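You operate a simulated robot arm through the tools that you are given. There is no shell and no other tool. Be economical: measure what you need, move in short steps, check, and stop when the job is done.

Carry out the task below with a simulated robot arm. There is one attempt and no reset: what you move stays moved.

TASK
Stand the steel stud beside the mesh brush. It goes on the side that lies toward x +0.7, y +0.7 (a direction in the base frame), with about 3 cm between them.

It is judged by the outcome, as a careful person would: the job done as asked, and still so three seconds after it is handed in. It fails if anything else is knocked over, pushed out of place, dropped, spilled or broken.

THE ROBOT
A 7-joint arm with a two-finger parallel gripper, fixed in place. Base frame: the origin is at the foot of the arm, x ahead of it, y to its left, z up; the work surface is at about z = 86. Lengths are in cm, angles in degrees, forces in N, time in s.
With the tool pointing down near the work surface it reaches from about 24 to 68 cm from the base axis. Its first joint turns from -66.0 to 66.0 degrees. Payload 2.4 kg.
Tool frame: the origin (TCP) lies between the finger pads and is the grasp point; the fingertips stand 3 cm ahead of it; z points along the fingers, y is the line along which they close. The gripper opens to 9.4 cm. The fingers are 2.8 cm wide and 1 cm thick; the gripper's body (5 by 9.6 cm) begins 5.5 cm behind the TCP.
Orientation is that of the tool frame in the base frame, as a unit quaternion [w, x, y, z]. With the fingers straight down and closing along the base's y, the tool's x points along the base's -x, its y along +y and its z along -z.

THE INTERFACE
- The arm moves only by the tool jog_arm. Its argument "commands" is a list of rows, each a list of 7 numbers: the shift along the tool's x, y, z in cm, then the turn, a rotation vector about the tool's x, y, z in degrees, then the closure in counts, from 0 (fully open) to 255 (shut). In form: [[dx, dy, dz, ax, ay, az, claw], ...]. A call has 1 to 10 rows; each row shifts and turns the commanded pose from where the row before left it, along the tool's axes as they then stand. A row lasts 0.2 s, in which the tool goes at most 5 cm and 8.6 degrees; a call with a longer step from one row to the next is refused whole, and so is a gripper value outside its range. A pose out of reach is approached as far as the arm can. The call stops where the force on the tool passes 40 N (or 10 N more than at its start, if that is more) or the arm is blocked; 0.2 s more then pass. The fingers move at their own pace (about 15.3 cm/s each) and stop on an object; they squeeze with about 23 N. The grip force told is the motor's: it shows also when the fingers shut on nothing. Time passes only in rows, and 0.2 s behind the last, so rows that do not move let the fingers close. It gives the time, the measured TCP pose, the force on the tool (base axes), the opening and the grip force at its end, in the units of the frame above (readings bear some noise).
- Cameras (640 x 400 px; columns grow to the right, rows downward): "scene" is fixed at [2.89, 46.24, 145.77]; the picture's right is [-0.84, -0.54, 0.00], its down [-0.24, 0.38, -0.90] and it looks along [0.48, -0.76, -0.45] (base axes); focal length 315 px, centre (320, 200). "wrist" rides on the gripper at [-3.7, 0, -5.8] in the tool frame; the picture's right is [0.00, -1.00, 0.00], its down [0.97, 0.00, -0.24] and it looks along [0.24, 0.00, 0.97] (tool axes); focal length 218 px, centre (320, 200).
- camera(camera): a new picture of that camera. No time passes.
- probe_pixels(camera, pixels): for up to 12 pixels [column, row] of the newest picture of that camera ("zoom" is the newest enlarged one), the place [x, y, z] in the base frame of the surface seen there, good to about 0.2 cm. No time passes.
- enlarge(camera, box): a new picture of the part [left, top, right, bottom] of that camera's present view, enlarged. No time passes.
- job_done(): hands the job in; it is judged then, once.

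Work in short steps. Measure before you move; look again where a grasp or a placing could have gone wrong, and mend it. You have 60 turns and 20 pictures in all, the two below and enlarged ones among them. Open the gripper and draw the arm clear of the work before you hand the job in, unless the task says otherwise; then end with one line.

The tools are called after "Request:" as a command line: name --pt "numbers of a row" for each row, then --argument value for the rest, lists and objects as JSON in quotes. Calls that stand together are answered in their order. jog_arm: Moves the arm, as the interface text tells. Its arguments: {"type":"object","properties":{"commands":{"type":"array","items":{"type":"array","items":{"type":"number"}}}},"required":["commands"]} The other tools are called the same way: camera (camera) takes a picture; probe_pixels (camera, pixels) gives the place of the surface under pixels of a picture; enlarge (camera, box) takes an enlarged picture of a part of a camera's view; job_done () hands the job in.

At the start:

```text
clock: 0.0
ee_pos: [28.78, -26.58, 114.23]
tool_rot: [-0.001, 0.0, 1.0, 0.0]
wrist_force: [0.2, -0.2, 0.5]
opening: 9.38
grasp_force: 0.1
```

scene: 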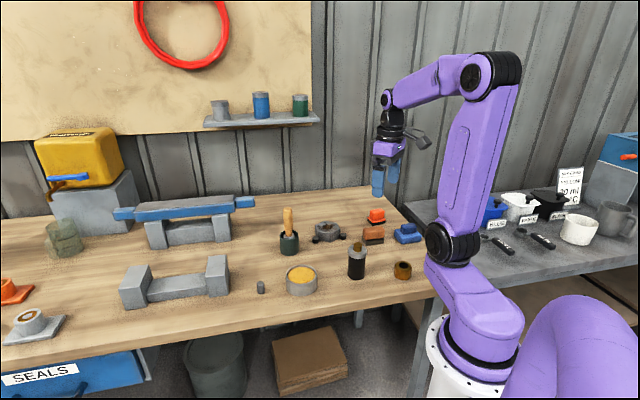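
wrist: 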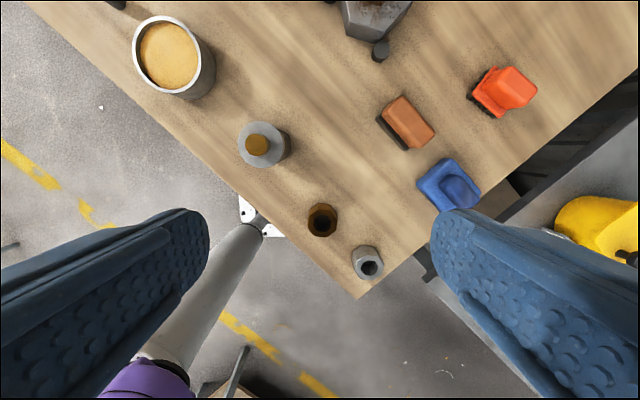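

I'll look closer at the table items to identify the stud and the brush.

Request:
enlarge --camera "scene" --box '[240, 190, 440, 315]'

Request:
enlarge --camera "scene" --box '[0, 180, 280, 355]'

```text
3.20 times, centred on (340, 252) of scene
```

zoom: 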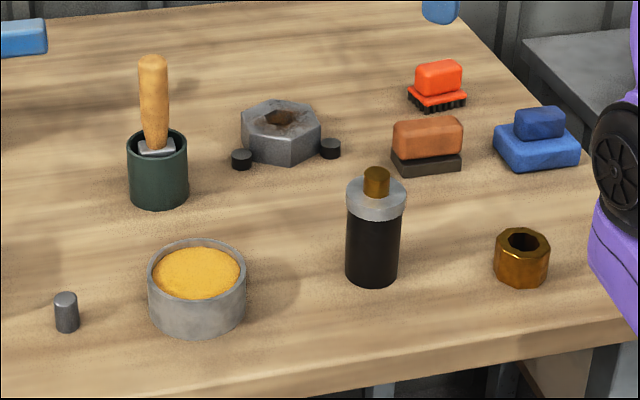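

```text
2.29 times, centred on (140, 268) of scene
```

zoom: 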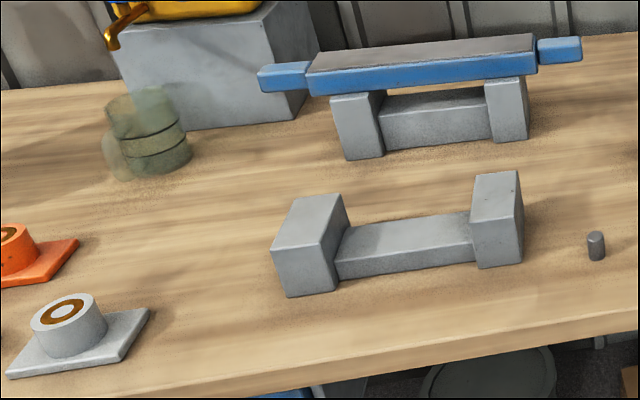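

The candidates for brush are the three small blocks; I enlarge them from the wrist view.

Request:
enlarge --camera "wrist" --box '[300, 0, 560, 163]'

Request:
enlarge --camera "scene" --box '[350, 198, 430, 248]'

Request:
probe_pixels --camera "scene" --pixels '[[261, 283], [261, 290], [376, 214], [373, 230], [373, 240], [410, 230], [327, 226], [316, 239], [300, 275], [376, 222]]'

```text
2.45 times, centred on (430, 82) of wrist
```

zoom: 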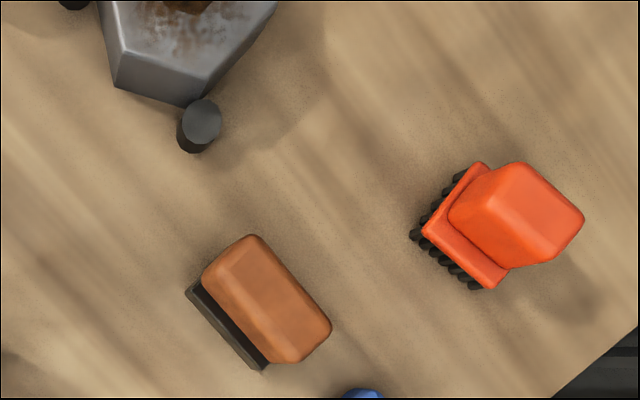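

```text
8.00 times, centred on (390, 223) of scene
```

zoom: 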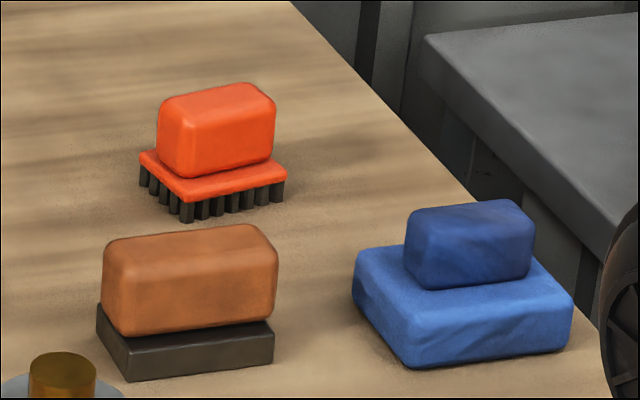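

```text
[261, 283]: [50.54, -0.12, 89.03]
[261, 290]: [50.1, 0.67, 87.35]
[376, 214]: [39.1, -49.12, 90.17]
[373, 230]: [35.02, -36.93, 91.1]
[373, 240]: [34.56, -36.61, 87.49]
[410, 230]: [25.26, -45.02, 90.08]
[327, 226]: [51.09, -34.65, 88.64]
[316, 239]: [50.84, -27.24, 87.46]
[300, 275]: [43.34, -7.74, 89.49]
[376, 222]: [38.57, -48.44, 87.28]
```

The red block with bristles is the only brush (brown is a block with a flat pad, blue a sponge). The stud is the small grey cylinder at (261,287). I measure the brush's footprint in the zoom.

Request:
probe_pixels --camera "zoom" --pixels '[[143, 158], [188, 198], [284, 174], [188, 218], [278, 200], [143, 182], [216, 90], [162, 102], [272, 98], [215, 188], [165, 180], [100, 215]]'

Request:
enlarge --camera "scene" --box '[240, 272, 288, 302]'

```text
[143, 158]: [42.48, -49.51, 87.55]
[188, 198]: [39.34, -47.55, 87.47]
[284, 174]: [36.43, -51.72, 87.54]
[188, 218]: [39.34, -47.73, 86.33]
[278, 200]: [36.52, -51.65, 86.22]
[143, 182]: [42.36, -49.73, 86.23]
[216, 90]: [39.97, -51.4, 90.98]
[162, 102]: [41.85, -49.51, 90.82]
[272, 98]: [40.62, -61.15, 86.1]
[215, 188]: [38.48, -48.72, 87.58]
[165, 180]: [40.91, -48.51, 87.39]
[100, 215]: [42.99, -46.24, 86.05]
```

```text
13.33 times, centred on (264, 287) of scene
```

zoom: 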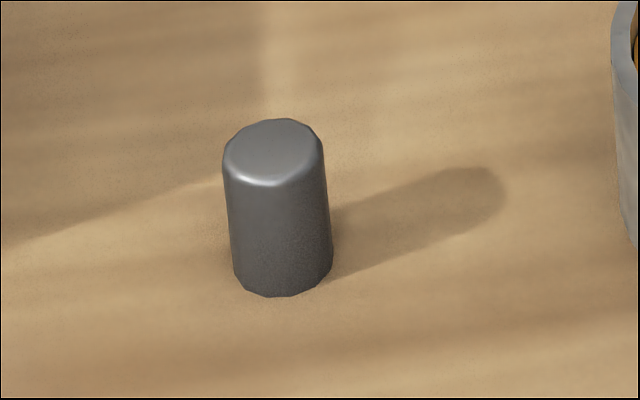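

Brush footprint centre is about (39.4, -50.6). Now I measure the stud in the zoom (top around (275,148), base around (283,295)).

Request:
probe_pixels --camera "zoom" --pixels '[[275, 148], [275, 125], [232, 150], [316, 150], [275, 178], [282, 285], [238, 270], [328, 265], [282, 230]]'

Request:
probe_pixels --camera "scene" --pixels '[[302, 270], [288, 270], [288, 212], [356, 245], [327, 222], [163, 235], [218, 260], [273, 300]]'

```text
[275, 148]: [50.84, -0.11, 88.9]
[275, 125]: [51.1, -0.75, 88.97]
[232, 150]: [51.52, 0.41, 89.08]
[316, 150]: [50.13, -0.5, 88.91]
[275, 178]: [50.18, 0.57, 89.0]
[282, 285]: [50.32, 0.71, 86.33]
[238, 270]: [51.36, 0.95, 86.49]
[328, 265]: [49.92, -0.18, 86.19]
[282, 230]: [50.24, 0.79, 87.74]
```

```text
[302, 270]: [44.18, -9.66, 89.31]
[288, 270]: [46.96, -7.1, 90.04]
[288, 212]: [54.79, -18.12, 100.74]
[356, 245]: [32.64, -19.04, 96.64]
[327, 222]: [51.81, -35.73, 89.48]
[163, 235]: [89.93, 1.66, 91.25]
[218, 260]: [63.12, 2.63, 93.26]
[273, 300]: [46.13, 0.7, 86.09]
```

Stud: centre about (50.75, 0.0), top 88.95, radius about 0.85. I move above it with the fingers partly closed, staying high over the neighbours.

Request:
jog_arm --pt "-2.75 3.32 0.5 0 0 0 120" --pt "-2.75 3.32 0.5 0 0 0 120" --pt "-2.75 3.32 0.5 0 0 0 120" --pt "-2.75 3.32 0.5 0 0 0 120" --pt "-2.75 3.32 0.5 0 0 0 120" --pt "-2.75 3.32 0.5 0 0 0 120" --pt "-2.75 3.33 0.5 0 0 0 120" --pt "-2.72 3.33 0.5 0 0 0 120" --pt "0 0 0 0 0 0 120"

```text
clock: 2.0
ee_pos: [50.9, 0.03, 110.61]
tool_rot: [0.0, 0.001, 1.0, -0.001]
wrist_force: [0.9, -0.9, -0.2]
opening: 4.97
grasp_force: 0.1
```

At (50.9, 0.0, 110.6) with opening 5.0. I descend most of the way, then check with the wrist camera.

Request:
jog_arm --pt "0.1 0 4 0 0 0 120" --pt "0 0 4 0 0 0 120" --pt "0 0 4 0 0 0 120" --pt "0 0 4 0 0 0 120" --pt "0 0 0 0 0 0 120"

Request:
camera --camera "wrist"

```text
clock: 3.2
ee_pos: [50.68, 0.01, 94.44]
tool_rot: [0.0, -0.001, 1.0, 0.0]
wrist_force: [-0.2, 0.0, 0.2]
opening: 4.95
grasp_force: 0.1
```

```text
12 pictures are left
```

wrist: 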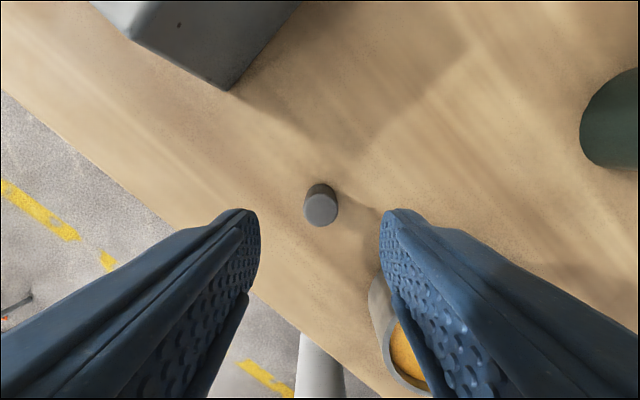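

The stud is centred (col 321). I check the can's nearness to the right finger before going lower.

Request:
probe_pixels --camera "wrist" --pixels '[[320, 208], [320, 188], [320, 222], [372, 285], [377, 277], [308, 208], [334, 208]]'

```text
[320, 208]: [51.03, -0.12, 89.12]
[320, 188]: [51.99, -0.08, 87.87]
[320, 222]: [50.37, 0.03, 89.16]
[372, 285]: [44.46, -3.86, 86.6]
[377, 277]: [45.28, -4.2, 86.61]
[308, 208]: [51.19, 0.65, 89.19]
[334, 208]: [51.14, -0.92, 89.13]
```

The can is clear. I shift +0.35 in x, descend to z ≈ 89.5 and close.

Request:
jog_arm --pt "-0.35 -0.1 1.7 0 0 0 120" --pt "0 0 1.7 0 0 0 120" --pt "0 0 1.45 0 0 0 120" --pt "0 0 0 0 0 0 120" --pt "0 0 0 0 0 0 255" --pt "0 0 0 0 0 0 255" --pt "0 0 0 0 0 0 255"

```text
clock: 4.8
ee_pos: [50.86, 0.04, 89.57]
tool_rot: [0.0, 0.0, 1.0, 0.0]
wrist_force: [0.1, -0.4, 0.3]
opening: 1.71
grasp_force: 22.8
```

Gripped (opening 1.71, 22.8 N). I lift straight up.

Request:
jog_arm --pt "0 0 -2 0 0 0 255" --pt "0 0 -4 0 0 0 255" --pt "0 0 -4 0 0 0 255" --pt "0 0 -4 0 0 0 255" --pt "0 0 -4 0 0 0 255" --pt "0 0 -2 0 0 0 255" --pt "0 0 0 0 0 0 255"

Request:
camera --camera "wrist"

```text
clock: 6.4
ee_pos: [50.92, -0.06, 109.53]
tool_rot: [0.0, 0.0, 1.0, 0.0]
wrist_force: [-0.3, -0.1, 0.0]
opening: 1.84
grasp_force: 23.6
```

```text
11 pictures are left
```

wrist: 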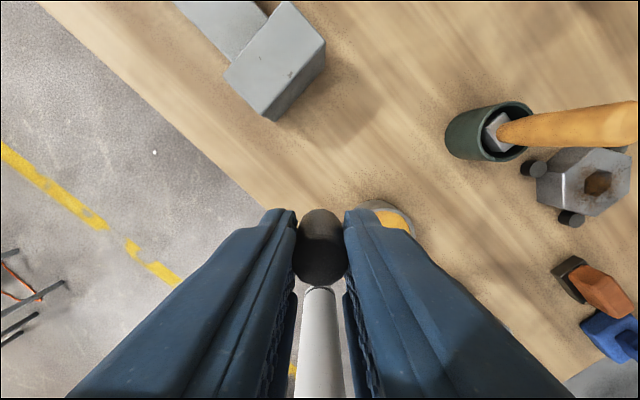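

The stud is held upright between the fingers. I carry it at z 109.5 (stud bottom ≈106, above the handle at 101) to above the target (44.0, -46.1).

Request:
jog_arm --pt "0.69 -4.6 0 0 0 0 255" --pt "0.69 -4.6 0 0 0 0 255" --pt "0.69 -4.6 0 0 0 0 255" --pt "0.69 -4.6 0 0 0 0 255" --pt "0.69 -4.6 0 0 0 0 255" --pt "0.69 -4.6 0 0 0 0 255" --pt "0.69 -4.6 0 0 0 0 255" --pt "0.69 -4.6 0 0 0 0 255" --pt "0.69 -4.6 0 0 0 0 255" --pt "0.69 -4.6 0 0 0 0 255"

Request:
jog_arm --pt "0 0 0 0 0 -8.1 255" --pt "0 0 0 0 0 -8.1 255" --pt "0 0 0 0 0 -8.1 255" --pt "0 0 0 0 0 -8.1 255" --pt "0 0 0 0 0 -8.1 255" --pt "0 0 0 0 0 -8.1 255" --pt "0 0 0 0 0 -8.1 255" --pt "0 0 0 0 0 0 255"

Request:
camera --camera "wrist"

```text
clock: 8.6
ee_pos: [44.02, -45.89, 109.42]
tool_rot: [0.0, -0.001, 1.0, 0.001]
wrist_force: [0.2, 0.5, -0.3]
opening: 1.83
grasp_force: 22.9
```

```text
clock: 10.4
ee_pos: [44.03, -45.99, 109.57]
tool_rot: [0.0, -0.475, 0.88, 0.0]
wrist_force: [0.1, 0.8, 0.0]
opening: 1.82
grasp_force: 22.8
```

```text
10 pictures are left
```

wrist: 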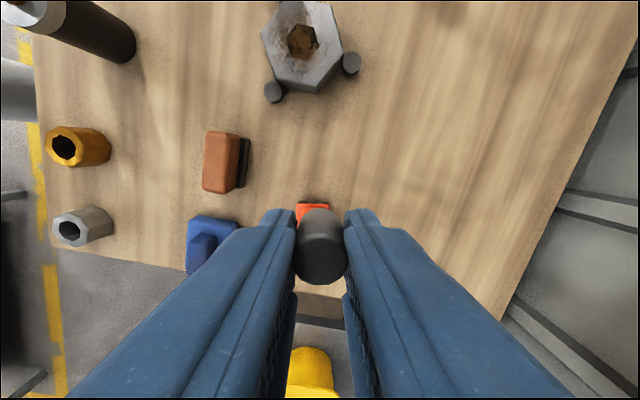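

The rotated fingers now close parallel to the brush's near edge. I descend to about 2 cm above the table and check.

Request:
jog_arm --pt "0 0 4 0 0 0 255" --pt "0 0 4 0 0 0 255" --pt "0 0 4 0 0 0 255" --pt "0 0 3 0 0 0 255" --pt "0 0 2.6 0 0 0 255" --pt "0 0 0 0 0 0 255"

Request:
enlarge --camera "scene" --box '[320, 180, 432, 250]'

```text
clock: 11.8
ee_pos: [44.04, -46.12, 91.75]
tool_rot: [0.0, -0.475, 0.88, 0.0]
wrist_force: [0.5, 0.1, -0.6]
opening: 1.84
grasp_force: 23.2
```

```text
5.71 times, centred on (376, 215) of scene
```

zoom: 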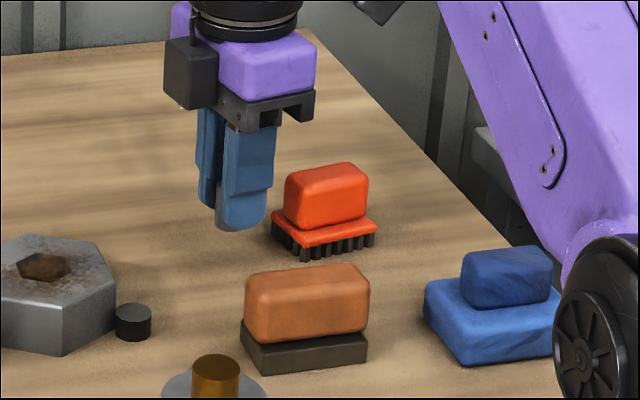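

Well clear of everything. I lower the last 2.2 cm in small steps, watching the force.

Request:
jog_arm --pt "0 0 1 0 0 0 255" --pt "0 0 0.7 0 0 0 255" --pt "0 0 0.3 0 0 0 255" --pt "0 0 0.12 0 0 0 255" --pt "0 0 0 0 0 0 255"

```text
clock: 13.0
ee_pos: [44.04, -46.17, 89.78]
tool_rot: [0.0, -0.475, 0.88, -0.001]
wrist_force: [-0.3, 0.2, -0.2]
opening: 1.82
grasp_force: 23.0
```

No contact force yet and z is 89.78; grasp height was about 89.57. I ease down a little more.

Request:
jog_arm --pt "0 0 0.1 0 0 0 255" --pt "0 0 0.08 0 0 0 255" --pt "0 0 0 0 0 0 255"

```text
clock: 13.8
ee_pos: [44.1, -46.05, 89.56]
tool_rot: [0.001, -0.475, 0.88, 0.0]
wrist_force: [-0.3, 0.6, 6.2]
opening: 1.81
grasp_force: 22.7
```

The table pushes back (6 N), so the stud is standing. I open partly, then rise straight up.

Request:
jog_arm --pt "0 0 0 0 0 0 160" --pt "0 0 0 0 0 0 140" --pt "0 0 0 0 0 0 140" --pt "0 0 -1.5 0 0 0 140" --pt "0 0 -3 0 0 0 140" --pt "0 0 -4 0 0 0 140" --pt "0 0 -4 0 0 0 140" --pt "0 0 -4 0 0 0 140" --pt "0 0 -4 0 0 0 140" --pt "0 0 0 0 0 0 0"

Request:
enlarge --camera "scene" --box '[320, 180, 432, 250]'

```text
clock: 16.0
ee_pos: [44.11, -45.93, 109.98]
tool_rot: [0.0, -0.475, 0.88, 0.0]
wrist_force: [0.1, 0.2, -0.5]
opening: 9.39
grasp_force: 0.0
```

```text
5.71 times, centred on (376, 215) of scene
```

zoom: 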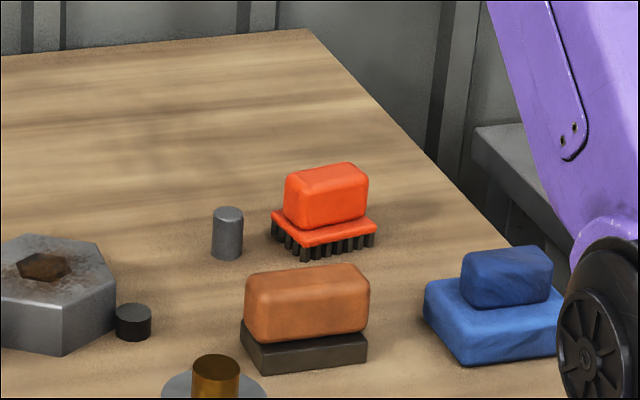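

The stud stands upright at zoom (227,233). I measure its spot relative to the brush.

Request:
probe_pixels --camera "zoom" --pixels '[[227, 213], [216, 213], [239, 213], [227, 256], [241, 250], [273, 212], [305, 243], [374, 228]]'

Request:
camera --camera "wrist"

```text
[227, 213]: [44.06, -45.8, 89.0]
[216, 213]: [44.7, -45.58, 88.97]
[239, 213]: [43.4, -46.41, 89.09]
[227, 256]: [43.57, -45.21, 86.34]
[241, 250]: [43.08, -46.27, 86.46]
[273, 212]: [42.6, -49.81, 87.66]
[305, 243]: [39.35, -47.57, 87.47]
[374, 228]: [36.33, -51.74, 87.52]
```

```text
7 pictures are left
```

wrist: 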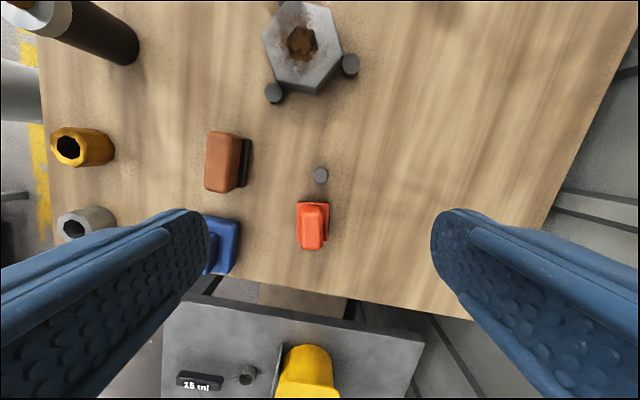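

The stud centre is (44.1, -46.0). That leaves a gap of about 3.0 cm from the brush, in the (0.7, 0.7) direction. The gripper is open and the arm is clear, so I hand in.

Request:
job_done

```text
The job is handed in.
```

The steel stud stands upright about 3 cm from the mesh brush on its (+0.7, +0.7) side, and I saw nothing else disturbed; I took the red bristled block to be the mesh brush, as the only brush on the bench.
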